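You operate a simulated robot arm through the tools that you are given. There is no shell and no other tool. Be economical: measure what you need, move in short steps, check, and stop when the job is done.

Carry out the task below with a simulated two-armed robot. There is one attempt and no reset: what you move stays moved.

Task
Pick up the red can with one hand, pass it to the other hand and put it on the shelf of the grey table. Set down upright: red can.
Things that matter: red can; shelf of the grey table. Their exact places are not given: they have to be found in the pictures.

Only the result counts: the job must be done as asked and must still hold three seconds after the hand-in. Knocking over, shifting, dropping, spilling or breaking anything else fails it.

Robot
Two 7-joint arms with two-finger parallel grippers on one trunk, on a base that drives. Base frame: it is fixed to the floor where the robot stands at the start and does not move with it; the origin is under the middle of the robot, x ahead of it, y to its left, z up; the surface under the hand at the start is at about z = 800. Units: mm, rad, N and s.
The left shoulder is at the start at [50, 168, 1157], the right one opposite. With the tool pointing down near the work surface each hand reaches from about 100 to 660 mm from the robot's upright axis, wherever it stands, measured 20 degrees to its own side. Places, roughly: shelf of the grey table [-1100, 100, 400]. Payload 1.57 kg a hand.
Tool frame (each hand has its own): the origin (TCP) lies between the finger pads and is the grasp point; the fingertips stand 30 mm ahead of it; z points along the fingers, y is the line along which they close. Largest opening 80 mm; finger width 17, thickness 12; the body of the gripper, 40 by 82 mm, starts 80 mm behind the TCP.
Orientation is that of the tool frame in the base frame, as a unit quaternion [w, x, y, z]. With the fingers straight down and closing along the base's y, the tool's x points along the base's -x, its y along +y and its z along -z.

Tools
- The arms move only by the tool apply_moves. It takes "left_deltas", "right_deltas" or both (then of equal length, played together; a hand with none holds still); each is a list of rows, each a list of 6 numbers: the shift along the base's x, y, z in mm, then the turn, a rotation vector about the base's x, y, z in rad. In form: [[tx, ty, tz, rx, ry, rz], ...]. A call has 1 to 10 rows; each row is the pose to reach, as a shift and turn from the pose commanded when the call began. "left_grip" and "right_grip" are, for a hand that has rows, the closure, from 0 (fully open) to 1 (shut), set as the call begins (left out, the last holds). A row lasts 0.2 s, in which the tool goes at most 50 mm and 0.15 rad; a call with a longer step from one row to the next is refused whole, and so is a gripper value outside its range. A pose out of reach is approached as far as the arm can. The call stops where the force on the tool passes 40 N (or 10 N more than at its start, if that is more) or the arm is blocked; 0.2 s more then pass. The fingers move at their own pace (about 45 mm/s each) and stop on an object; they squeeze with about 21 N. The grip force told is the motor's: it shows also when the fingers shut on nothing. Time passes only in rows, and 0.2 s behind the last, so rows that repeat a pose let the fingers close. It gives the time, the measured TCP pose, the force on the tool (base axes), the opening and the grip force at its end, in the units of the frame above (readings bear some noise), with the torque about the TCP (base axes, N m) and any sound that the robot's microphone picked up.
- Cameras (640 x 400 px; columns grow to the right, rows downward): "scene" is now at [126.5, -21.2, 1338.8]; the picture's right is [-0.24, -0.97, 0.00], its down [-0.63, 0.16, -0.76] and it looks along [0.74, -0.18, -0.65] (base axes); focal length 257 px, centre (320, 200). "left" rides on the left gripper at [72, 7, -122] in its tool frame; the picture's right is [-0.09, 1.00, 0.00], its down [-0.84, -0.08, -0.54] and it looks along [-0.54, -0.05, 0.84] (tool axes); focal length 238 px, centre (320, 200). "right" rides on the right gripper at [72, -7, -122] in its tool frame; the picture's right is [0.09, 1.00, 0.00], its down [-0.84, 0.08, -0.54] and it looks along [-0.54, 0.05, 0.84] (tool axes); focal length 238 px, centre (320, 200).
- capture(camera): a new picture of that camera. The clock stands still meanwhile.
- slide_trunk(by): slides the trunk up (or, below 0, down) by that many mm; the arms and the scene camera ride with it, the base frame stays. It gives what a move gives, with no picture.
- steer(legs): drives the robot by 1 to 6 legs, each [ahead, left, turn to the left] in mm, mm and rad, along the robot's own axes; the way and the turn of a leg run together, so that a leg with both is an arc; at most 1500 mm and 3.142 rad a leg. The arms and the cameras ride along, it lands a little off, and it stops where it bumps. It gives what a move gives.
- head_to(pan, tilt): turns the head with the scene camera to pan (to the left, within 1.396 rad either way) and tilt (down, from -0.506 to 1.204), counted from straight ahead of the robot. It gives what a move gives.
- point_at(camera, pixels): there is no depth. For up to 12 entries [column, row, z] of the newest picture of that camera ("zoom" is the newest enlarged one), the place [x, y] in the base frame at which the ray of that pixel passes the height z, good to about 3 mm, but the place of the scene camera against the robot may be out by one fixed shift of up to 25 mm in any direction. The clock stands still meanwhile.
- zoom(camera, box): a new picture of the part [left, top, right, bottom] of that camera's present view, enlarged. The clock stands still meanwhile.
- hand_in(): hands the job in; it is judged then, once.

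Keep the steps short. Do not move on a guess: measure, check each grasp and each placing, and mend mistakes. In all there are 80 turns and 62 pictures (those below and enlarged ones count). Leave the grippers open and the arms clear of the work at the hand-in unless told otherwise, and finish with a single line.

The tools are called after "Call:" as name(argument=value, ...) on one line, values as JSON. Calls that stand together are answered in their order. apply_moves: Moves the arms, as the interface text tells. Its arguments: {"type":"object","properties":{"left_deltas":{"type":"array","items":{"type":"array","items":{"type":"number"}}},"left_grip":{"type":"number"},"right_deltas":{"type":"array","items":{"type":"array","items":{"type":"number"}}},"right_grip":{"type":"number"}},"required":[]} The other tools are called the same way: slide_trunk (by) slides the trunk up or down; steer (legs) drives the base; head_to (pan, tilt) turns the head that bears the scene camera; capture (camera) takes a picture; point_at (camera, pixels) gives the place at which the rays of pixels pass given heights; zoom (camera, box) takes an enlarged picture of a part of a camera's view; hand_in () hands the job in.

At the start:

```text
time_s: 0.0
left_tcp_pos: [402.0, 85.3, 1116.4]
left_tool_rot: [0.0, -0.001, 1.0, -0.001]
left_force: [-0.3, 0.0, 0.5]
left_torque: [-0.01, 0.01, 0.01]
left_width: 80.2
left_grip_force: 0.1
right_tcp_pos: [438.9, -360.3, 1109.1]
right_tool_rot: [0.0, 0.0, 1.0, 0.0]
right_force: [0.4, 0.8, -0.4]
right_torque: [0.01, -0.01, 0.02]
right_width: 80.1
right_grip_force: 0.1
trunk travel left (down, up): [-325.0, 118.0]
robot x, y, heading: [-1.6, -0.1, 0.0]
head pan, tilt: [-0.243, 0.702]
```

scene: 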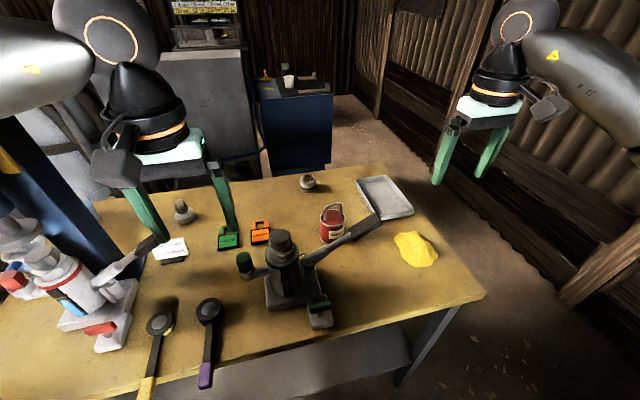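
right: 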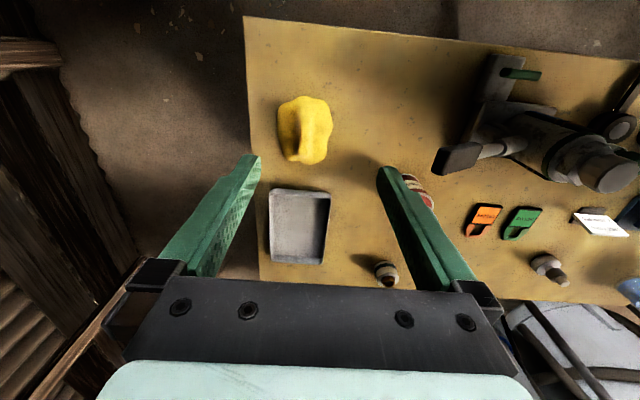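
left: 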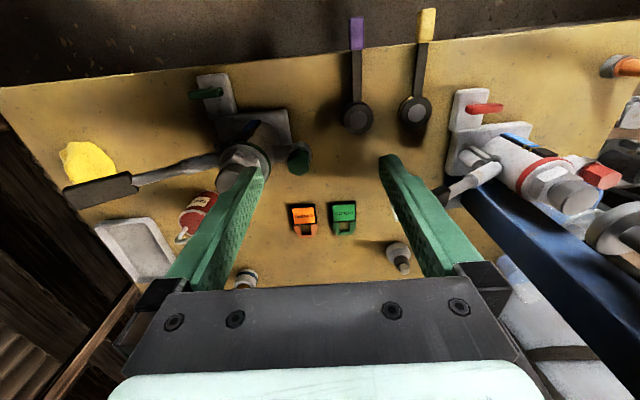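

The red can shows at about (332,222) in the scene view. I'll enlarge it and locate its foot and top.

Call:
zoom(camera="scene", box=[250, 160, 450, 285])

Call:
point_at(camera="scene", pixels=[[332, 240, 800], [332, 208, 900], [332, 222, 850], [360, 235, 850], [376, 220, 850], [308, 182, 820]])

Call:
zoom(camera="left", box=[60, 120, 300, 270])

```text
3.20 times, centred on (350, 222) of scene
```

zoom: 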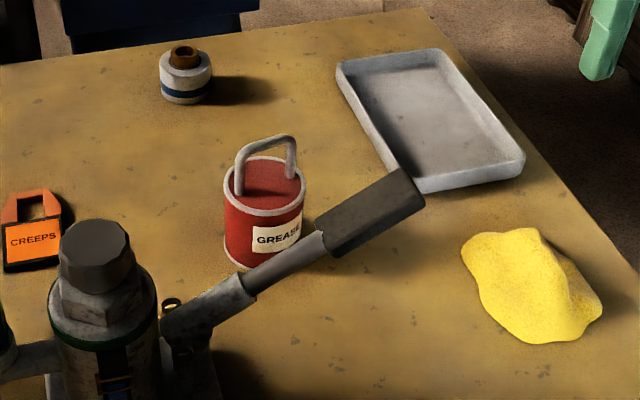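

```text
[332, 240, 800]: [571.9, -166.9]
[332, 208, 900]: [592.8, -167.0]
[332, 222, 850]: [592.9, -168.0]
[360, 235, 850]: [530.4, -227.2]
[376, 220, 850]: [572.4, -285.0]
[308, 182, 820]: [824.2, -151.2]
```

```text
2.67 times, centred on (180, 195) of left
```

zoom: 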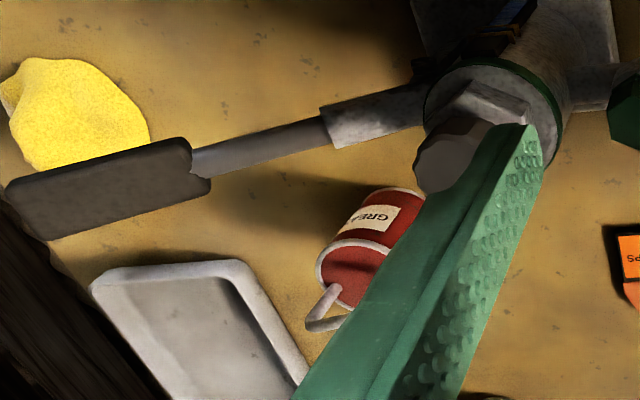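

The can has a bail handle, and a jack lever stands close in front of it. I'll move the right hand left by 185 mm, staying high, so its camera sees the can between the fingers.

Call:
apply_moves(right_deltas=[[0, 45, 0, 0, 0, 0], [0, 90, 0, 0, 0, 0], [0, 135, 0, 0, 0, 0], [0, 185, 0, 0, 0, 0]])

Call:
capture(camera="right")

Call:
zoom(camera="right", box=[240, 120, 400, 220])

```text
time_s: 1.0
left_tcp_pos: [401.7, 86.4, 1117.4]
left_tool_rot: [0.0, -0.001, 1.0, 0.0]
left_force: [-0.6, 0.2, -0.6]
left_torque: [0.0, 0.02, 0.0]
left_width: 79.7
left_grip_force: 0.0
right_tcp_pos: [439.0, -175.1, 1108.3]
right_tool_rot: [0.0, 0.0, 1.0, 0.0]
right_force: [-1.2, -0.5, 0.8]
right_torque: [0.0, -0.01, -0.04]
right_width: 79.8
right_grip_force: 0.0
trunk travel left (down, up): [-325.0, 118.0]
robot x, y, heading: [-0.8, -1.3, 0.004]
head pan, tilt: [-0.243, 0.702]
```

```text
56 pictures are left
```

right: 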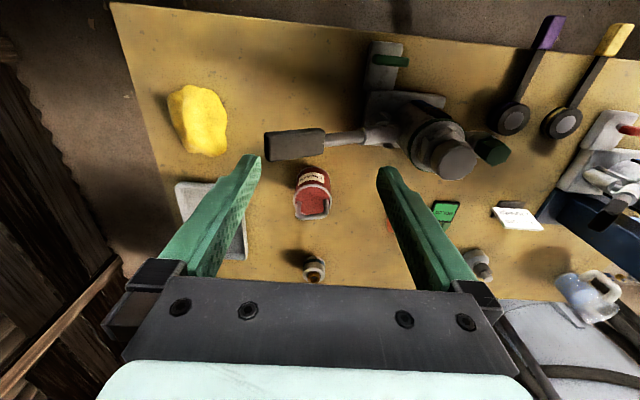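

```text
4.00 times, centred on (320, 170) of right
```

zoom: 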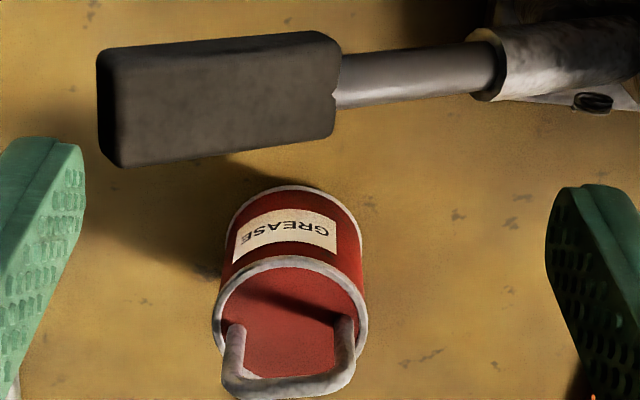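

Now I have the can between the fingers. I'll measure the near foot edge, the rim and the handle top at several heights.

Call:
point_at(camera="zoom", pixels=[[290, 186, 800], [290, 258, 860], [290, 258, 870], [290, 258, 880], [290, 376, 870], [212, 318, 870], [368, 318, 870], [290, 376, 880], [290, 392, 910], [290, 392, 900], [220, 165, 850], [335, 135, 850]])

```text
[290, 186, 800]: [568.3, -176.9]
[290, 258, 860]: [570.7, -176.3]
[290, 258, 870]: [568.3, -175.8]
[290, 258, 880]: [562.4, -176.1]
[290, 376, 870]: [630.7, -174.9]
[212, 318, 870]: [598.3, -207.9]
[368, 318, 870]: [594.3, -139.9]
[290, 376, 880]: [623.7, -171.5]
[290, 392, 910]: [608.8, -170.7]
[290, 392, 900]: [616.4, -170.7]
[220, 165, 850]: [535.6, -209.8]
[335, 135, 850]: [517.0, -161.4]
```

Can: rim at z≈870, diameter ≈66, centre ≈(600,-174), handle top ≈915. The lever is on the robot's side, x<540. I'll move the right hand above the can, staying high, then take a closer picture.

Call:
apply_moves(right_deltas=[[45, 0, 0, 0, 0, 0], [90, 0, 0, 0, 0, 0], [130, 0, 0, 0, 0, 0], [160, 1, 0, 0, 0, 0], [160, 1, -45, 0, 0, 0], [160, 1, -90, 0, 0, 0]])

Call:
capture(camera="right")

Call:
capture(camera="scene")

```text
time_s: 2.4
left_tcp_pos: [401.5, 84.8, 1117.0]
left_tool_rot: [0.001, -0.001, 1.0, 0.001]
left_force: [-0.6, 0.3, -0.5]
left_torque: [0.0, 0.02, 0.01]
left_width: 80.2
left_grip_force: 0.0
right_tcp_pos: [599.1, -176.2, 1019.7]
right_tool_rot: [0.0, 0.0, 1.0, 0.0]
right_force: [-0.4, 0.2, -1.2]
right_torque: [0.0, 0.01, -0.04]
right_width: 79.8
right_grip_force: 0.0
trunk travel left (down, up): [-325.0, 118.0]
robot x, y, heading: [2.8, 4.8, 0.001]
head pan, tilt: [-0.243, 0.702]
```

```text
54 pictures are left
```

right: 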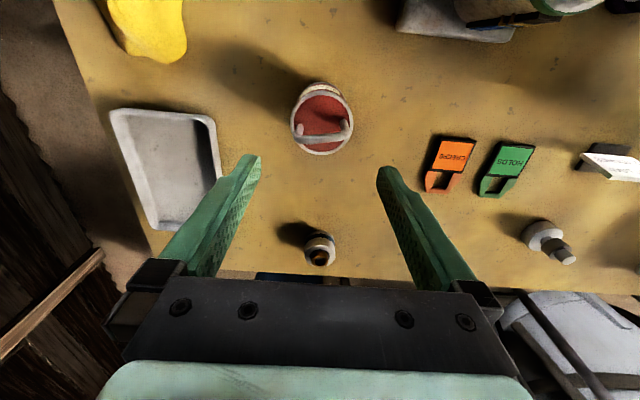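

```text
53 pictures are left
```

scene: 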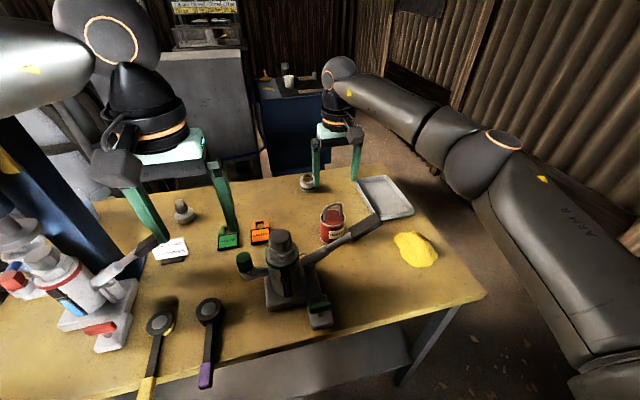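

The can is now nearly under the hand. I'll enlarge it to measure the rim.

Call:
zoom(camera="right", box=[272, 75, 368, 165])

```text
4.44 times, centred on (320, 120) of right
```

zoom: 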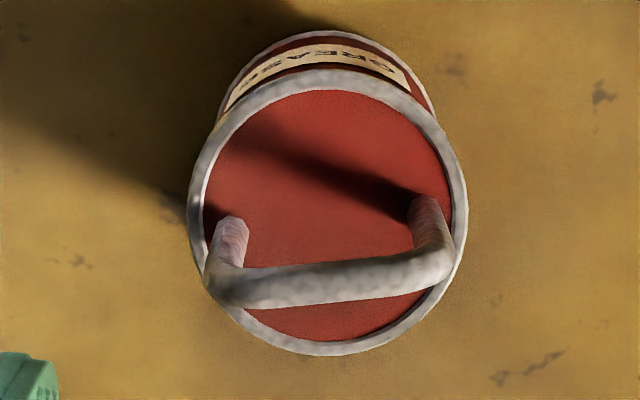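

Call:
point_at(camera="zoom", pixels=[[328, 68, 870], [328, 356, 870], [188, 200, 870], [467, 200, 870], [328, 30, 800], [328, 68, 880], [328, 356, 880], [330, 300, 910], [330, 260, 910], [205, 290, 910], [455, 260, 910]])

```text
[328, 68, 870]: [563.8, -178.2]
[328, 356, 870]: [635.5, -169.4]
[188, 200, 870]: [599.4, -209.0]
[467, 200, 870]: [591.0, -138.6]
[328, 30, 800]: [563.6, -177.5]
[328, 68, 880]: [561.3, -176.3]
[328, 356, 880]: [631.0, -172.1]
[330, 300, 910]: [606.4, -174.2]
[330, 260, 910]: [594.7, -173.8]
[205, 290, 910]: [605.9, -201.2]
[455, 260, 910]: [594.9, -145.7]
```

The rim is about 71 wide (opening 80), centred at (599.5,-174). I'll shift +2 in y and lower to TCP z≈930, so the tips stay above the rim, then check alignment.

Call:
apply_moves(right_deltas=[[0, 2, 0, 0, 0, 0], [0, 2, -30, 0, 0, 0], [0, 2, -60, 0, 0, 0], [0, 2, -90, 0, 0, 0]], right_grip=0)

Call:
capture(camera="right")

```text
time_s: 3.4
left_tcp_pos: [402.0, 83.8, 1117.7]
left_tool_rot: [0.0, -0.002, 1.0, 0.0]
left_force: [0.9, 0.2, 0.3]
left_torque: [-0.01, 0.01, -0.02]
left_width: 79.9
left_grip_force: 0.0
right_tcp_pos: [597.9, -173.6, 929.5]
right_tool_rot: [0.0, 0.0, 1.0, 0.0]
right_force: [-0.6, 0.1, -0.4]
right_torque: [0.01, 0.0, 0.0]
right_width: 80.1
right_grip_force: 0.1
trunk travel left (down, up): [-325.0, 118.0]
robot x, y, heading: [-0.5, -2.2, -0.002]
head pan, tilt: [-0.243, 0.702]
```

```text
51 pictures are left
```

right: 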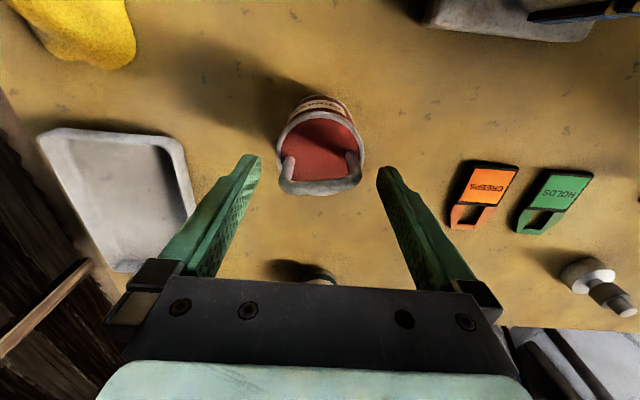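

Call:
zoom(camera="right", box=[224, 80, 416, 200])

Call:
point_at(camera="right", pixels=[[276, 152, 870], [365, 152, 870], [320, 110, 870], [320, 195, 910], [185, 170, 825], [262, 158, 900], [377, 170, 900]])

```text
3.33 times, centred on (320, 140) of right
```

zoom: 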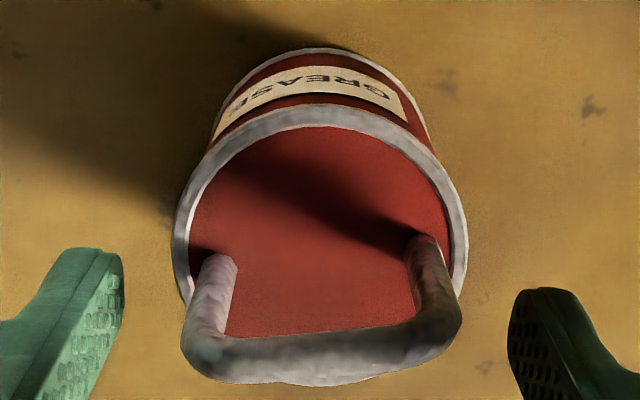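

```text
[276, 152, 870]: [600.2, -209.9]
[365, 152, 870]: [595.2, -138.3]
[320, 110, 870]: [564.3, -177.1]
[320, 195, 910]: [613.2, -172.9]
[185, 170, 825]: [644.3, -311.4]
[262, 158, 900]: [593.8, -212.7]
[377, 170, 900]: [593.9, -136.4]
```

The rim spans y -210…-138 and the fingers are centred at -174.5, so the hand is aligned. I'll descend slowly to TCP z≈855.

Call:
apply_moves(right_deltas=[[1, 0, -15, 0, 0, 0], [1, 0, -30, 0, 0, 0], [1, 0, -40, 0, 0, 0], [1, 0, -50, 0, 0, 0], [1, 0, -62, 0, 0, 0], [1, 0, -74, 0, 0, 0]])

```text
time_s: 4.8
left_tcp_pos: [403.7, 84.0, 1115.8]
left_tool_rot: [0.0, -0.001, 1.0, -0.001]
left_force: [0.2, 0.2, 0.1]
left_torque: [0.0, 0.02, 0.0]
left_width: 80.0
left_grip_force: 0.1
right_tcp_pos: [600.8, -174.6, 855.9]
right_tool_rot: [-0.001, 0.0, 1.0, 0.001]
right_force: [-0.8, 0.0, -0.2]
right_torque: [0.02, 0.02, -0.03]
right_width: 79.8
right_grip_force: 0.0
trunk travel left (down, up): [-325.0, 118.0]
robot x, y, heading: [0.2, 1.8, 0.004]
head pan, tilt: [-0.243, 0.702]
```

The descent was free of contact. Closing the right gripper.

Call:
apply_moves(right_deltas=[[0, 0, 0, 0, 0, 0], [0, 0, 0, 0, 0, 0], [0, 0, 0, 0, 0, 0]], right_grip=1)

```text
time_s: 5.6
left_tcp_pos: [401.6, 84.1, 1117.0]
left_tool_rot: [0.0, -0.001, 1.0, 0.0]
left_force: [-0.3, 0.8, 0.4]
left_torque: [0.01, -0.03, 0.01]
left_width: 79.9
left_grip_force: 0.1
right_tcp_pos: [599.6, -174.8, 854.7]
right_tool_rot: [0.0, 0.0, 1.0, 0.0]
right_force: [-0.9, -0.5, -0.1]
right_torque: [-0.09, -0.08, -0.05]
right_width: 66.3
right_grip_force: 20.6
trunk travel left (down, up): [-325.0, 118.0]
robot x, y, heading: [0.2, 1.1, -0.002]
head pan, tilt: [-0.243, 0.702]
```

The fingers hold at 66.3 mm with 20.6 N, below the wider rim. Lifting 200 mm.

Call:
apply_moves(right_deltas=[[0, 0, 15, 0, 0, 0], [0, 0, 40, 0, 0, 0], [0, 0, 80, 0, 0, 0], [0, 0, 120, 0, 0, 0], [0, 0, 160, 0, 0, 0], [0, 0, 200, 0, 0, 0]])

Call:
capture(camera="scene")

```text
time_s: 7.0
left_tcp_pos: [401.6, 84.7, 1116.3]
left_tool_rot: [0.0, 0.0, 1.0, 0.0]
left_force: [-0.5, -0.5, -0.2]
left_torque: [-0.03, -0.04, 0.02]
left_width: 80.2
left_grip_force: 0.0
right_tcp_pos: [598.6, -172.7, 1055.2]
right_tool_rot: [0.0, 0.0, 1.0, 0.0]
right_force: [-0.3, -0.5, -3.7]
right_torque: [-0.02, 0.0, 0.04]
right_width: 66.6
right_grip_force: 20.5
trunk travel left (down, up): [-325.0, 118.0]
robot x, y, heading: [1.3, -0.1, 0.003]
head pan, tilt: [-0.243, 0.702]
```

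```text
49 pictures are left
```

scene: 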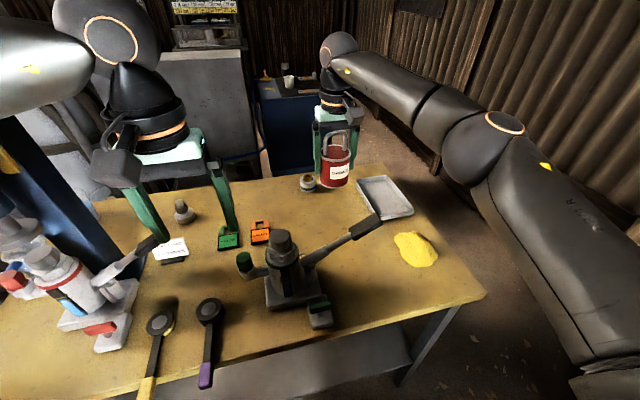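

The can is held upright. I'll raise it 80 mm more to clear the jack, then back the robot up 250 mm.

Call:
apply_moves(right_deltas=[[0, 0, 40, 0, 0, 0], [0, 0, 80, 0, 0, 0], [-40, 0, 80, 0, 0, 0], [-80, 0, 80, 0, 0, 0], [-120, 0, 80, 0, 0, 0]])

Call:
steer(legs=[[-250, 0, 0]])

Call:
head_to(pan=1.39, tilt=0.5)

Call:
capture(camera="scene")

Call:
head_to(pan=-1.39, tilt=0.5)

Call:
capture(camera="scene")

```text
time_s: 8.2
left_tcp_pos: [402.5, 84.5, 1116.9]
left_tool_rot: [0.0, -0.001, 1.0, 0.0]
left_force: [0.7, 1.0, -0.2]
left_torque: [0.01, 0.0, -0.01]
left_width: 79.9
left_grip_force: 0.1
right_tcp_pos: [580.1, -157.8, 1170.0]
right_tool_rot: [-0.001, 0.0, 1.0, 0.0]
right_force: [0.4, -0.4, -4.5]
right_torque: [-0.03, 0.01, 0.01]
right_width: 66.4
right_grip_force: 21.2
right hand out of reach, approached as far as the arm can: row 2, 3, 4, 5
trunk travel left (down, up): [-325.0, 118.0]
robot x, y, heading: [-2.4, -4.3, 0.002]
head pan, tilt: [-0.243, 0.702]
```

```text
time_s: 10.0
left_tcp_pos: [151.2, 84.2, 1117.8]
left_tool_rot: [0.001, 0.002, 1.0, 0.0]
left_force: [0.0, -0.2, 0.5]
left_torque: [0.01, 0.0, 0.01]
left_width: 80.1
left_grip_force: 0.1
right_tcp_pos: [330.3, -161.1, 1169.9]
right_tool_rot: [0.0, 0.002, 1.0, -0.001]
right_force: [-0.1, 0.2, -4.1]
right_torque: [0.0, -0.01, -0.02]
right_width: 66.4
right_grip_force: 21.0
trunk travel left (down, up): [-325.0, 118.0]
robot x, y, heading: [-249.0, 1.1, -0.001]
head pan, tilt: [-0.243, 0.702]
```

```text
time_s: 11.7
left_tcp_pos: [152.0, 85.1, 1117.8]
left_tool_rot: [0.0, -0.001, 1.0, 0.0]
left_force: [-0.2, 0.8, -0.3]
left_torque: [-0.01, 0.01, 0.0]
left_width: 80.2
left_grip_force: 0.1
right_tcp_pos: [330.3, -159.7, 1170.6]
right_tool_rot: [-0.002, 0.001, 1.0, 0.0]
right_force: [0.0, 0.9, -5.0]
right_torque: [0.01, -0.02, 0.0]
right_width: 66.3
right_grip_force: 20.8
trunk travel left (down, up): [-325.0, 118.0]
robot x, y, heading: [-249.8, 2.1, -0.004]
head pan, tilt: [1.389, 0.499]
```

```text
48 pictures are left
```

scene: 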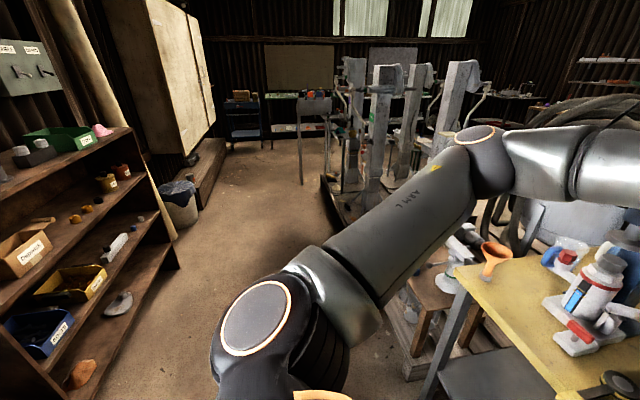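

```text
time_s: 14.2
left_tcp_pos: [152.8, 84.4, 1115.5]
left_tool_rot: [0.0, 0.001, 1.0, 0.0]
left_force: [0.4, -0.2, 0.5]
left_torque: [-0.01, 0.03, 0.0]
left_width: 80.0
left_grip_force: 0.0
right_tcp_pos: [331.3, -161.4, 1170.1]
right_tool_rot: [-0.001, 0.002, 1.0, 0.001]
right_force: [-1.0, 0.2, -3.6]
right_torque: [0.01, 0.0, 0.0]
right_width: 66.4
right_grip_force: 22.0
trunk travel left (down, up): [-325.0, 118.0]
robot x, y, heading: [-247.0, 1.1, 0.001]
head pan, tilt: [-1.389, 0.499]
```

```text
47 pictures are left
```

scene: 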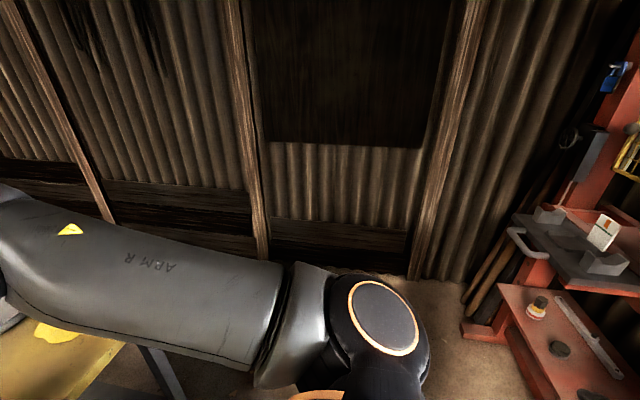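

No grey table yet; it must be directly behind. First I'll measure obstacle positions (wooden shelf rear-left, orange cart rear-right).

Call:
point_at(camera="scene", pixels=[[510, 215, 900], [500, 290, 700], [465, 335, 0], [410, 270, 0], [505, 255, 800]])

Call:
apply_moves(right_deltas=[[0, 0, -30, 0, 0, 0], [0, 0, -60, 0, 0, 0]])

```text
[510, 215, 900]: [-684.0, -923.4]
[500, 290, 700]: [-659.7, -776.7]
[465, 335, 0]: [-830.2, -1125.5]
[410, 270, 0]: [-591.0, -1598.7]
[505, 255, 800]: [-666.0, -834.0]
```

```text
time_s: 14.8
left_tcp_pos: [153.2, 85.3, 1116.5]
left_tool_rot: [0.0, 0.0, 1.0, -0.001]
left_force: [0.5, -0.2, 0.5]
left_torque: [0.0, -0.04, 0.0]
left_width: 79.9
left_grip_force: 0.1
right_tcp_pos: [330.7, -158.5, 1109.8]
right_tool_rot: [-0.001, 0.001, 1.0, 0.0]
right_force: [0.6, -0.1, -4.2]
right_torque: [-0.01, -0.02, -0.02]
right_width: 66.2
right_grip_force: 21.2
trunk travel left (down, up): [-325.0, 118.0]
robot x, y, heading: [-250.9, 3.7, 0.0]
head pan, tilt: [-1.389, 0.499]
```

The right hand responds well. The cart's nearest corner is at (-660,-777) and the wooden shelf is more than 1 m away, so there is room to turn in place. I'll retract the can 120 mm, turn the robot 1.57 left, and look left toward the grey table.

Call:
apply_moves(right_deltas=[[-40, 0, 0, 0, 0, 0], [-80, 0, 0, 0, 0, 0], [-120, 0, 0, 0, 0, 0]])

Call:
steer(legs=[[0, 0, 1.57]])

Call:
head_to(pan=1.39, tilt=0.6)

Call:
capture(camera="scene")

```text
time_s: 15.6
left_tcp_pos: [152.9, 84.5, 1117.0]
left_tool_rot: [0.0, 0.002, 1.0, 0.0]
left_force: [0.7, 0.0, -0.4]
left_torque: [-0.01, -0.06, 0.01]
left_width: 80.0
left_grip_force: 0.0
right_tcp_pos: [210.7, -160.0, 1108.7]
right_tool_rot: [0.0, 0.002, 1.0, 0.0]
right_force: [0.2, -0.7, -3.7]
right_torque: [0.02, 0.03, 0.01]
right_width: 66.2
right_grip_force: 21.2
trunk travel left (down, up): [-325.0, 118.0]
robot x, y, heading: [-252.0, 2.4, -0.001]
head pan, tilt: [-1.389, 0.499]
```

```text
time_s: 19.8
left_tcp_pos: [-336.9, 402.5, 1116.4]
left_tool_rot: [0.0, 0.71, -0.704, 0.001]
left_force: [0.6, 0.8, 0.5]
left_torque: [0.01, -0.01, -0.05]
left_width: 80.0
left_grip_force: 0.1
right_tcp_pos: [-93.9, 462.9, 1109.9]
right_tool_rot: [0.0, 0.709, -0.705, 0.001]
right_force: [0.4, -0.5, -4.5]
right_torque: [0.01, -0.03, 0.04]
right_width: 66.3
right_grip_force: 20.8
trunk travel left (down, up): [-325.0, 118.0]
robot x, y, heading: [-252.5, -0.4, 1.574]
head pan, tilt: [-1.389, 0.499]
```

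```text
time_s: 22.3
left_tcp_pos: [-336.0, 400.7, 1115.9]
left_tool_rot: [0.0, 0.711, -0.703, 0.001]
left_force: [-0.6, -0.2, -0.1]
left_torque: [-0.01, 0.02, -0.02]
left_width: 79.8
left_grip_force: 0.1
right_tcp_pos: [-92.7, 462.9, 1108.7]
right_tool_rot: [0.0, 0.71, -0.704, 0.001]
right_force: [0.2, 0.7, -4.1]
right_torque: [0.01, -0.01, 0.0]
right_width: 66.1
right_grip_force: 20.5
trunk travel left (down, up): [-325.0, 118.0]
robot x, y, heading: [-252.0, -1.9, 1.576]
head pan, tilt: [1.389, 0.6]
```

```text
46 pictures are left
```

scene: 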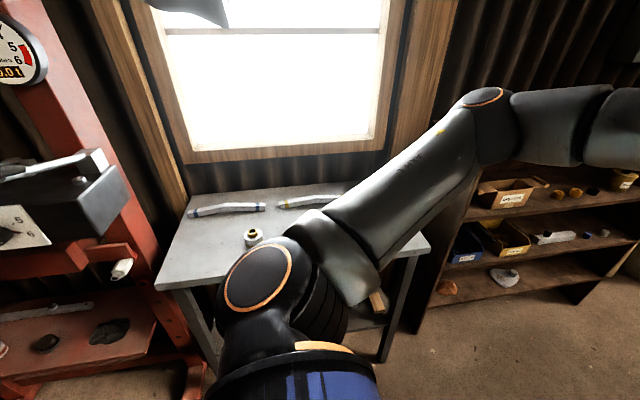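

The grey table has a top and a lower shelf underneath. I'll turn the rest of the way to face it and look straight ahead and down.

Call:
steer(legs=[[0, 0, 1.565]])

Call:
head_to(pan=0, tilt=0.75)

Call:
capture(camera="scene")

```text
time_s: 26.5
left_tcp_pos: [-651.4, -89.0, 1115.8]
left_tool_rot: [0.0, 1.0, 0.006, 0.0]
left_force: [-1.0, -0.8, 0.8]
left_torque: [0.02, -0.02, 0.0]
left_width: 80.2
left_grip_force: 0.1
right_tcp_pos: [-712.2, 154.1, 1109.9]
right_tool_rot: [0.0, 1.0, 0.005, 0.001]
right_force: [0.2, -0.3, -4.3]
right_torque: [0.0, -0.01, 0.01]
right_width: 66.2
right_grip_force: 21.4
trunk travel left (down, up): [-325.0, 118.0]
robot x, y, heading: [-249.7, 2.3, -3.129]
head pan, tilt: [1.389, 0.6]
```

```text
time_s: 28.0
left_tcp_pos: [-651.0, -88.5, 1116.7]
left_tool_rot: [0.0, 1.0, 0.007, 0.0]
left_force: [0.1, -0.4, 0.1]
left_torque: [0.01, 0.01, -0.01]
left_width: 80.1
left_grip_force: 0.0
right_tcp_pos: [-712.2, 154.6, 1109.8]
right_tool_rot: [-0.001, 1.0, 0.006, 0.001]
right_force: [-0.2, -0.2, -3.7]
right_torque: [-0.01, -0.01, 0.0]
right_width: 66.1
right_grip_force: 20.7
trunk travel left (down, up): [-325.0, 118.0]
robot x, y, heading: [-250.5, 3.0, -3.128]
head pan, tilt: [0.0, 0.75]
```

```text
45 pictures are left
```

scene: 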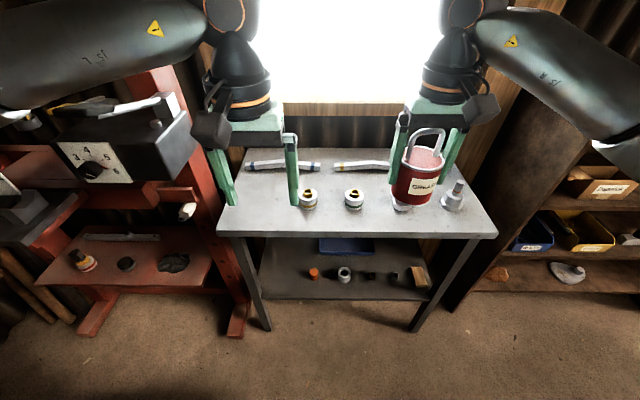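

Facing it now. I'll measure the table top's front edge, the shelf edge and the items on the shelf.

Call:
zoom(camera="scene", box=[220, 220, 460, 340])

Call:
point_at(camera="scene", pixels=[[262, 299, 400], [345, 300, 400], [428, 300, 400], [314, 278, 400], [344, 281, 400], [370, 280, 400], [395, 280, 400], [420, 286, 400], [222, 237, 750], [494, 238, 750], [270, 330, 0], [412, 330, 0]])

```text
2.67 times, centred on (340, 280) of scene
```

zoom: 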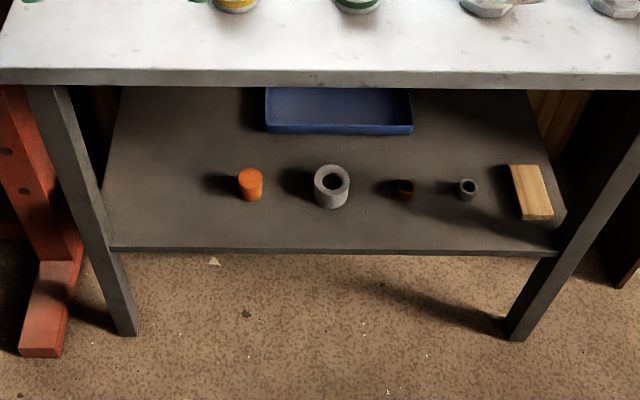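

```text
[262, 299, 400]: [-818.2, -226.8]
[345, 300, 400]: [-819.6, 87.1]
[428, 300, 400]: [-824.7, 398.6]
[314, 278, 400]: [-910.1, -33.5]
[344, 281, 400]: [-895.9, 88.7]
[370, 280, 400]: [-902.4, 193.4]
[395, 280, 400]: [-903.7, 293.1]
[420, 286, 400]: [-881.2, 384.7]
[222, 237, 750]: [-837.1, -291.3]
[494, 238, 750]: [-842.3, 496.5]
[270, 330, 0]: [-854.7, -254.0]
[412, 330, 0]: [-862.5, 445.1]
```

The left part of the shelf (y≈-135, x≈-885) is free, with the shelf front at x≈-820 and items starting at y≈-50. Plan for the handover: turn the right hand 90° so its fingers lie fore and aft, and bring the left hand in from behind, pointing forward and 30° down. Starting both turns now.

Call:
apply_moves(left_deltas=[[10, -40, -10, 0, 0.15, 0], [20, -80, -20, 0, 0.3, 0], [30, -110, -30, 0, 0.45, 0], [40, -130, -40, 0, 0.6, 0], [40, -130, -50, 0, 0.75, 0], [40, -130, -60, 0, 0.9, 0], [40, -130, -70, 0, 1.047, 0]], right_deltas=[[0, 0, -10, 0, 0, 0.15], [0, 0, -20, 0, 0, 0.3], [0, -20, -30, 0, 0, 0.45], [0, -40, -40, 0, 0, 0.6], [0, -60, -50, 0, 0, 0.75], [0, -80, -60, 0, 0, 0.9], [0, -100, -60, 0, 0, 1.05]])

```text
time_s: 29.6
left_tcp_pos: [-696.6, -206.3, 1055.1]
left_tool_rot: [-0.004, 0.866, 0.005, -0.499]
left_force: [0.1, 0.2, 0.4]
left_torque: [0.01, -0.04, 0.02]
left_width: 79.8
left_grip_force: 0.1
left hand out of reach, approached as far as the arm can: row 5, 6, 7
right_tcp_pos: [-714.4, 59.9, 1047.9]
right_tool_rot: [0.0, 0.875, 0.485, 0.001]
right_force: [0.1, 0.6, -3.8]
right_torque: [0.03, 0.0, 0.03]
right_width: 65.9
right_grip_force: 20.9
right hand out of reach, approached as far as the arm can: row 7
trunk travel left (down, up): [-325.0, 118.0]
robot x, y, heading: [-251.6, -0.3, -3.133]
head pan, tilt: [0.0, 0.75]
```

The left hand has the orientation I wanted. The right yaw stopped at about 58°, which is fine: I'll bring the left in from a direction about 20–30° to the robot's right. Next I'll move the can forward to (-810,30) and yaw the left hand by -0.35.

Call:
apply_moves(right_deltas=[[-35, -10, 0, 0, 0, 0], [-70, -20, 0, 0, 0, 0], [-96, -30, 0, 0, 0, 0], [-96, -30, 0, 0, 0, 0]], left_deltas=[[0, 0, 0, 0, 0, -0.12], [0, 10, 0, 0, 0, -0.24], [0, 20, 0, 0, 0, -0.36], [0, 20, 0, 0, 0, -0.36]])

Call:
head_to(pan=0, tilt=0.45)

Call:
capture(camera="scene")

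Call:
capture(camera="left")

```text
time_s: 30.6
left_tcp_pos: [-696.9, -187.9, 1054.6]
left_tool_rot: [-0.093, 0.852, -0.151, -0.492]
left_force: [-0.6, -0.3, 0.6]
left_torque: [0.03, 0.0, 0.0]
left_width: 80.0
left_grip_force: 0.1
right_tcp_pos: [-712.2, 61.1, 1049.7]
right_tool_rot: [0.0, 0.875, 0.484, 0.0]
right_force: [-0.6, -0.5, -3.3]
right_torque: [-0.01, 0.0, -0.02]
right_width: 66.4
right_grip_force: 20.9
right hand out of reach, approached as far as the arm can: row 1, 2, 3, 4
trunk travel left (down, up): [-325.0, 118.0]
robot x, y, heading: [-249.0, -3.3, -3.13]
head pan, tilt: [0.0, 0.75]
```

```text
time_s: 31.4
left_tcp_pos: [-696.1, -188.0, 1055.1]
left_tool_rot: [-0.092, 0.853, -0.149, -0.491]
left_force: [0.4, -0.3, 0.6]
left_torque: [0.02, -0.02, -0.01]
left_width: 80.1
left_grip_force: 0.0
right_tcp_pos: [-712.3, 60.5, 1048.6]
right_tool_rot: [-0.001, 0.875, 0.485, 0.001]
right_force: [-0.2, 0.3, -4.3]
right_torque: [0.01, 0.02, -0.01]
right_width: 65.8
right_grip_force: 20.8
trunk travel left (down, up): [-325.0, 118.0]
robot x, y, heading: [-247.2, -0.3, -3.139]
head pan, tilt: [0.0, 0.45]
```

```text
43 pictures are left
```

scene: 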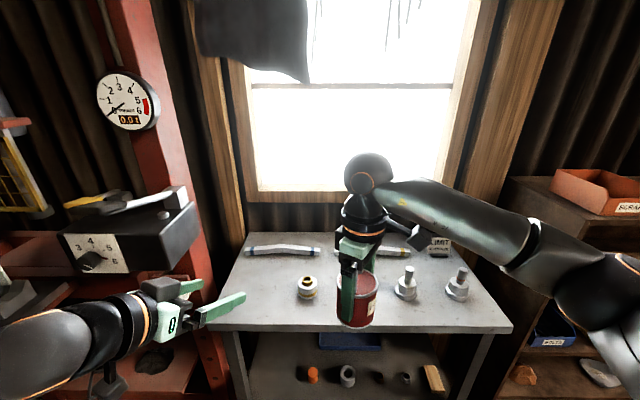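

```text
42 pictures are left
```

left: 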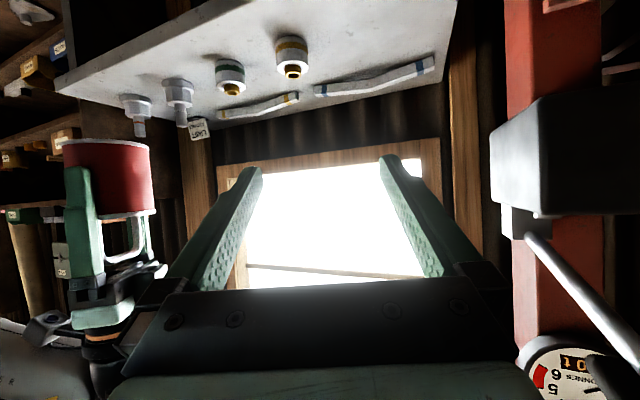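

The right wrist is at a joint limit. I'll ease its yaw back by 0.2 and move it forward 80 mm.

Call:
apply_moves(right_deltas=[[0, 0, 0, 0, 0, -0.1], [-20, 0, 0, 0, 0, -0.2], [-50, -10, 0, 0, 0, -0.2], [-80, -20, 0, 0, 0, -0.2], [-80, -20, 0, 0, 0, -0.2]])

```text
time_s: 32.6
left_tcp_pos: [-696.6, -187.1, 1054.6]
left_tool_rot: [-0.094, 0.853, -0.151, -0.491]
left_force: [1.0, -0.3, -0.1]
left_torque: [0.02, -0.02, 0.01]
left_width: 79.8
left_grip_force: 0.1
right_tcp_pos: [-761.8, 48.8, 1041.7]
right_tool_rot: [0.0, 0.909, 0.417, 0.001]
right_force: [-0.2, -0.2, -3.5]
right_torque: [0.05, -0.03, -0.04]
right_width: 65.7
right_grip_force: 20.8
right hand out of reach, approached as far as the arm can: row 3, 4, 5
trunk travel left (down, up): [-325.0, 118.0]
robot x, y, heading: [-247.8, 1.2, -3.134]
head pan, tilt: [0.0, 0.45]
```

The can now stands at (-762,49) with the right yaw at about 49°. I'll yaw the left to -32° and move it to a pre-grasp point 120 mm behind the can along its approach line, about (-674,-6,1085).

Call:
apply_moves(left_deltas=[[5, 35, 10, 0, 0, -0.1], [10, 70, 20, 0, 0, -0.2], [15, 105, 30, 0, 0, -0.2], [20, 140, 30, 0, 0, -0.2], [23, 181, 30, 0, 0, -0.2], [23, 181, 30, 0, 0, -0.2]], left_grip=0)

Call:
capture(camera="left")

Call:
capture(camera="scene")

```text
time_s: 34.0
left_tcp_pos: [-671.8, -7.0, 1084.7]
left_tool_rot: [-0.141, 0.834, -0.234, -0.479]
left_force: [0.3, -0.2, -1.0]
left_torque: [0.04, -0.01, -0.01]
left_width: 79.8
left_grip_force: 0.0
right_tcp_pos: [-761.8, 49.3, 1041.2]
right_tool_rot: [0.0, 0.909, 0.418, 0.0]
right_force: [-0.1, -0.5, -4.8]
right_torque: [-0.01, -0.05, 0.01]
right_width: 66.1
right_grip_force: 20.9
trunk travel left (down, up): [-325.0, 118.0]
robot x, y, heading: [-251.0, -1.3, -3.132]
head pan, tilt: [0.0, 0.45]
```

```text
41 pictures are left
```

left: 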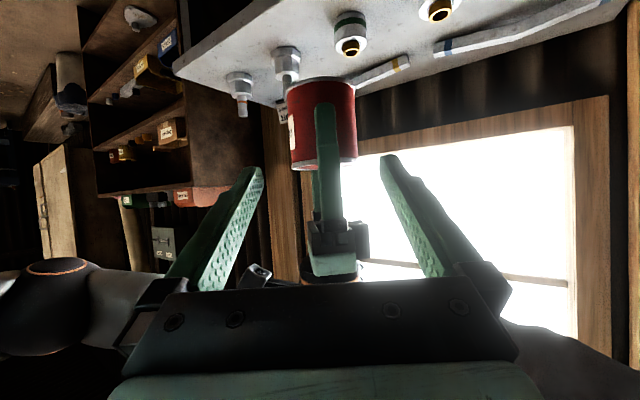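

```text
40 pictures are left
```

scene: 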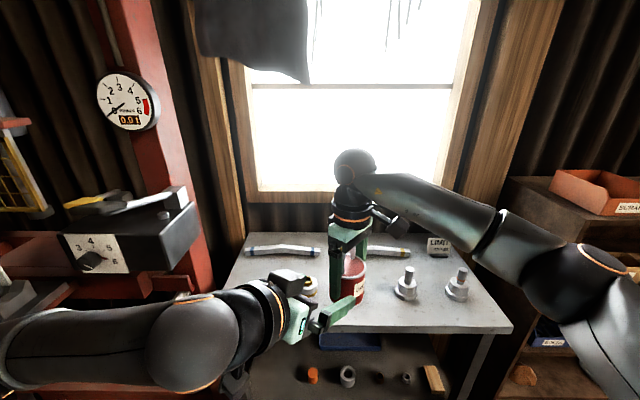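

The can sits at column ~322 between the left fingers, with the right finger in front of it at ~327: good alignment. I'll check its position by measuring its edges in this view.

Call:
zoom(camera="left", box=[240, 60, 400, 180])

Call:
point_at(camera="left", pixels=[[287, 85, 987], [354, 85, 987], [292, 163, 1055], [357, 158, 1055], [263, 172, 1070], [380, 160, 1070]])

```text
3.33 times, centred on (320, 120) of left
```

zoom: 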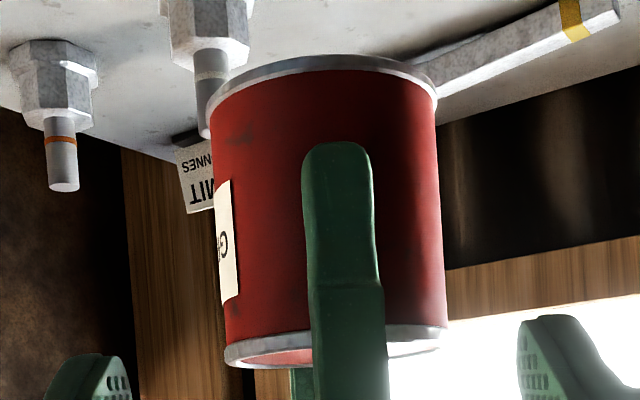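

```text
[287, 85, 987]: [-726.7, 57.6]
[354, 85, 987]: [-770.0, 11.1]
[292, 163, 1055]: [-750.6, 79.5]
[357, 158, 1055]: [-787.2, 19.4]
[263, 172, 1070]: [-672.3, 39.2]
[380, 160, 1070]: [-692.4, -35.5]
```

By the image the can is centred within ~3 mm towards the tool's +y side. I'll advance about 120 mm along the approach line with that correction, in small steps.

Call:
apply_moves(left_deltas=[[-17, 7, -10, 0, 0, 0], [-32, 16, -20, 0, 0, 0], [-47, 25, -30, 0, 0, 0], [-60, 33, -39, 0, 0, 0]])

Call:
capture(camera="left")

```text
time_s: 35.0
left_tcp_pos: [-732.6, 26.6, 1044.9]
left_tool_rot: [-0.141, 0.834, -0.234, -0.48]
left_force: [0.0, 0.6, 0.1]
left_torque: [0.0, -0.03, -0.03]
left_width: 80.0
left_grip_force: 0.0
right_tcp_pos: [-762.6, 49.2, 1040.3]
right_tool_rot: [0.0, 0.909, 0.417, 0.001]
right_force: [0.3, -0.1, -3.6]
right_torque: [0.03, -0.02, 0.0]
right_width: 66.1
right_grip_force: 21.5
trunk travel left (down, up): [-325.0, 118.0]
robot x, y, heading: [-246.9, 3.4, -3.131]
head pan, tilt: [0.0, 0.45]
```

```text
38 pictures are left
```

left: 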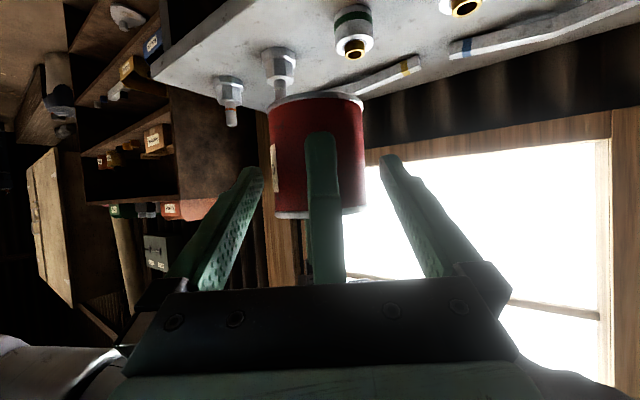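

Still centred (can 270–365, fingers 263/380), a hair to the left. I'll advance the rest with a 1.5 mm trim.

Call:
apply_moves(left_deltas=[[-9, 8, -7, 0, 0, 0], [-18, 14, -13, 0, 0, 0], [-28, 20, -19, 0, 0, 0]])

Call:
capture(camera="left")

```text
time_s: 35.8
left_tcp_pos: [-761.3, 45.8, 1026.9]
left_tool_rot: [-0.142, 0.833, -0.235, -0.48]
left_force: [-0.2, 0.2, 0.2]
left_torque: [0.0, -0.01, 0.03]
left_width: 80.0
left_grip_force: 0.1
right_tcp_pos: [-762.4, 48.9, 1041.9]
right_tool_rot: [0.0, 0.909, 0.416, 0.001]
right_force: [-0.6, -0.3, -4.1]
right_torque: [-0.01, -0.02, 0.0]
right_width: 66.1
right_grip_force: 21.1
trunk travel left (down, up): [-325.0, 118.0]
robot x, y, heading: [-251.7, -3.2, -3.134]
head pan, tilt: [0.0, 0.45]
```

```text
37 pictures are left
```

left: 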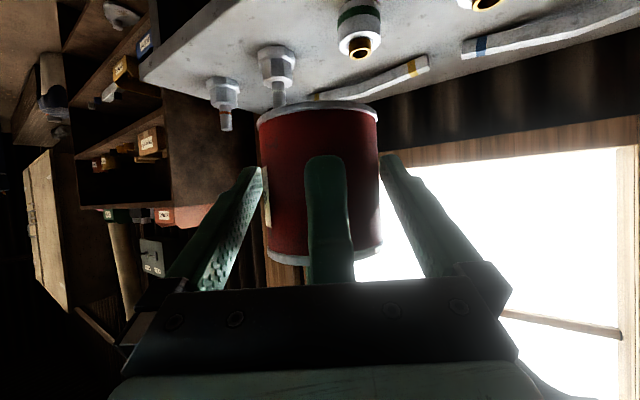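

The can is straddled with no contact force. Closing the left gripper.

Call:
apply_moves(left_deltas=[[0, 0, 0, 0, 0, 0], [0, 0, 0, 0, 0, 0], [0, 0, 0, 0, 0, 0], [0, 0, 0, 0, 0, 0]], left_grip=1)

Call:
capture(camera="left")

```text
time_s: 36.8
left_tcp_pos: [-761.2, 46.6, 1027.9]
left_tool_rot: [-0.14, 0.835, -0.233, -0.479]
left_force: [-4.7, -1.9, 0.8]
left_torque: [-0.25, 0.1, 0.08]
left_width: 67.3
left_grip_force: 21.1
right_tcp_pos: [-762.5, 49.7, 1041.4]
right_tool_rot: [-0.002, 0.909, 0.417, 0.002]
right_force: [3.9, 2.0, -1.9]
right_torque: [0.29, -0.14, -0.02]
right_width: 66.1
right_grip_force: 20.6
trunk travel left (down, up): [-325.0, 118.0]
robot x, y, heading: [-248.4, 2.6, -3.134]
head pan, tilt: [0.0, 0.45]
```

```text
36 pictures are left
```

left: 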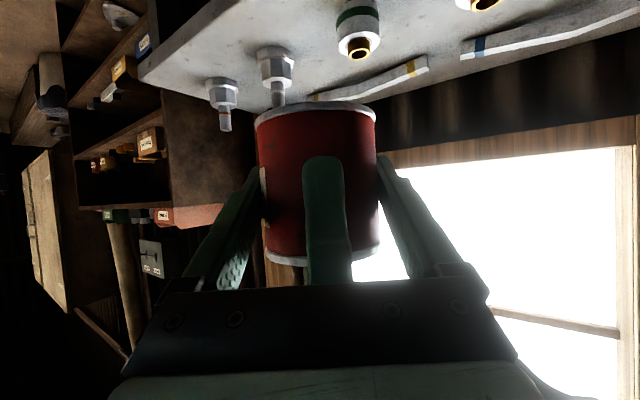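

The left holds at 67.3 mm with 21 N. I'll open the right gripper while holding still.

Call:
apply_moves(right_deltas=[[0, 0, 0, 0, 0, 0], [0, 0, 0, 0, 0, 0], [0, 0, 0, 0, 0, 0]], right_grip=0)

```text
time_s: 37.6
left_tcp_pos: [-761.0, 46.4, 1027.1]
left_tool_rot: [-0.142, 0.834, -0.236, -0.478]
left_force: [9.8, -2.3, -4.4]
left_torque: [0.22, 0.91, 0.17]
left_width: 67.2
left_grip_force: 21.3
right_tcp_pos: [-762.1, 49.4, 1042.2]
right_tool_rot: [-0.001, 0.91, 0.415, 0.0]
right_force: [-9.8, 1.8, 4.3]
right_torque: [-0.19, -0.79, -0.2]
right_width: 72.7
right_grip_force: 0.1
trunk travel left (down, up): [-325.0, 118.0]
robot x, y, heading: [-251.2, 1.9, -3.129]
head pan, tilt: [0.0, 0.45]
```

The right finger opened only to 72.7 and feels 10 N, so its near finger is touching the left palm. I'll re-close the right, then re-grip with the left 13 mm further back.

Call:
apply_moves(right_deltas=[[0, 0, 0, 0, 0, 0], [0, 0, 0, 0, 0, 0], [0, 0, 0, 0, 0, 0]], right_grip=1)

Call:
apply_moves(left_deltas=[[0, 0, 0, 0, 0, 0], [0, 0, 0, 0, 0, 0], [0, 0, 0, 0, 0, 0], [5, -3, 0, 0, 0, 0], [11, -7, 0, 0, 0, 0]], left_grip=0)

Call:
capture(camera="left")

```text
time_s: 38.4
left_tcp_pos: [-761.3, 45.9, 1027.0]
left_tool_rot: [-0.141, 0.834, -0.234, -0.48]
left_force: [1.9, -2.3, 0.0]
left_torque: [-0.2, -0.29, -0.01]
left_width: 67.4
left_grip_force: 21.4
right_tcp_pos: [-761.8, 49.5, 1041.6]
right_tool_rot: [0.0, 0.909, 0.417, 0.0]
right_force: [-2.0, 2.6, 0.0]
right_torque: [0.23, 0.32, -0.02]
right_width: 66.1
right_grip_force: 21.1
trunk travel left (down, up): [-325.0, 118.0]
robot x, y, heading: [-250.3, -0.7, -3.133]
head pan, tilt: [0.0, 0.45]
```

```text
time_s: 39.6
left_tcp_pos: [-750.6, 40.1, 1026.4]
left_tool_rot: [-0.142, 0.834, -0.235, -0.479]
left_force: [0.1, -0.8, -0.5]
left_torque: [0.0, 0.0, 0.03]
left_width: 80.2
left_grip_force: 0.1
right_tcp_pos: [-762.3, 48.1, 1041.5]
right_tool_rot: [0.0, 0.909, 0.417, 0.001]
right_force: [-0.3, 1.1, 0.0]
right_torque: [0.02, 0.01, -0.01]
right_width: 66.4
right_grip_force: 21.3
trunk travel left (down, up): [-325.0, 118.0]
robot x, y, heading: [-249.1, -1.1, -3.127]
head pan, tilt: [0.0, 0.45]
```

```text
35 pictures are left
```

left: 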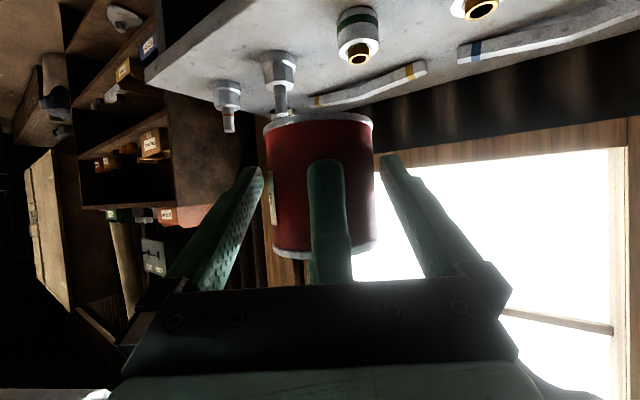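

The can is still held by the right. The left is now 13 mm back and centred. Closing the left again, then opening the right.

Call:
apply_moves(left_deltas=[[0, 0, 0, 0, 0, 0], [0, 0, 0, 0, 0, 0], [0, 0, 0, 0, 0, 0], [0, 0, 0, 0, 0, 0]], left_grip=1)

Call:
apply_moves(right_deltas=[[0, 0, 0, 0, 0, 0], [0, 0, 0, 0, 0, 0], [0, 0, 0, 0, 0, 0]], right_grip=0)

Call:
capture(camera="right")

```text
time_s: 40.6
left_tcp_pos: [-751.2, 38.0, 1027.0]
left_tool_rot: [-0.142, 0.834, -0.234, -0.48]
left_force: [-1.5, -1.2, -0.9]
left_torque: [-0.28, 0.22, 0.06]
left_width: 67.0
left_grip_force: 21.0
right_tcp_pos: [-763.1, 48.7, 1041.3]
right_tool_rot: [0.0, 0.909, 0.417, 0.0]
right_force: [0.4, 1.5, 0.2]
right_torque: [0.31, -0.24, -0.05]
right_width: 66.1
right_grip_force: 21.3
trunk travel left (down, up): [-325.0, 118.0]
robot x, y, heading: [-248.9, -1.2, -3.13]
head pan, tilt: [0.0, 0.45]
```

```text
time_s: 41.4
left_tcp_pos: [-750.3, 39.1, 1025.9]
left_tool_rot: [-0.141, 0.834, -0.234, -0.48]
left_force: [0.1, 0.1, -0.8]
left_torque: [-0.05, -0.06, 0.01]
left_width: 67.0
left_grip_force: 20.8
right_tcp_pos: [-762.3, 48.6, 1041.3]
right_tool_rot: [0.0, 0.909, 0.417, 0.002]
right_force: [0.8, -0.5, -0.2]
right_torque: [-0.02, 0.03, -0.03]
right_width: 80.0
right_grip_force: 0.1
trunk travel left (down, up): [-325.0, 118.0]
robot x, y, heading: [-251.1, 0.5, -3.136]
head pan, tilt: [0.0, 0.45]
```

```text
34 pictures are left
```

right: 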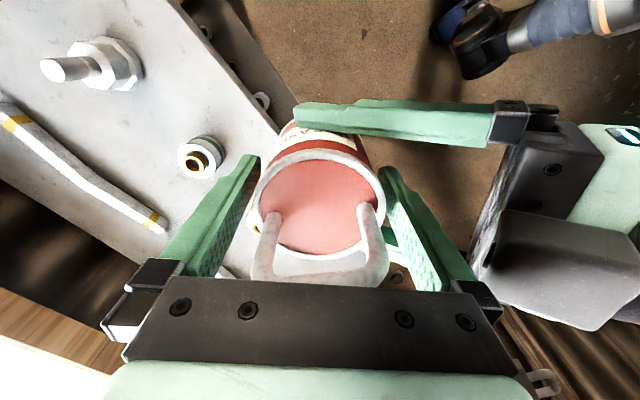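

The right is fully open (80.0) and the left holds the can alone. I'll raise the right straight up slowly.

Call:
apply_moves(right_deltas=[[0, 0, 8, 0, 0, 0], [0, 0, 16, 0, 0, 0], [0, 0, 26, 0, 0, 0], [0, 0, 40, 0, 0, 0], [0, 0, 55, 0, 0, 0]])

Call:
capture(camera="scene")

```text
time_s: 42.6
left_tcp_pos: [-750.2, 39.3, 1026.8]
left_tool_rot: [-0.142, 0.833, -0.235, -0.48]
left_force: [0.6, -0.4, 0.3]
left_torque: [0.0, -0.07, 0.0]
left_width: 67.1
left_grip_force: 21.1
right_tcp_pos: [-757.5, 55.8, 1067.9]
right_tool_rot: [0.0, 0.909, 0.417, 0.0]
right_force: [-0.4, 0.3, -0.3]
right_torque: [-0.01, 0.01, 0.02]
right_width: 80.0
right_grip_force: 0.1
right hand out of reach, approached as far as the arm can: row 3, 4, 5
trunk travel left (down, up): [-325.0, 118.0]
robot x, y, heading: [-250.6, 4.2, -3.131]
head pan, tilt: [0.0, 0.45]
```

```text
33 pictures are left
```

scene: 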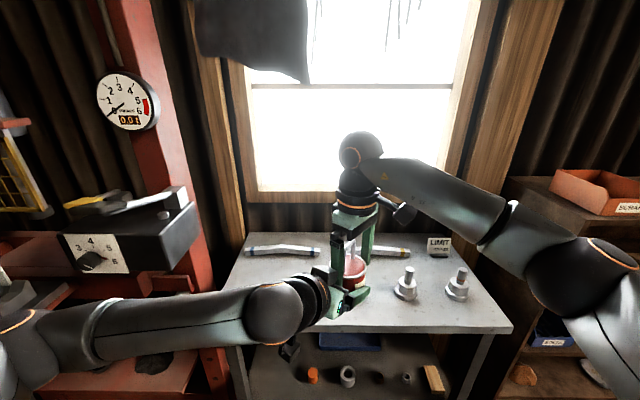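

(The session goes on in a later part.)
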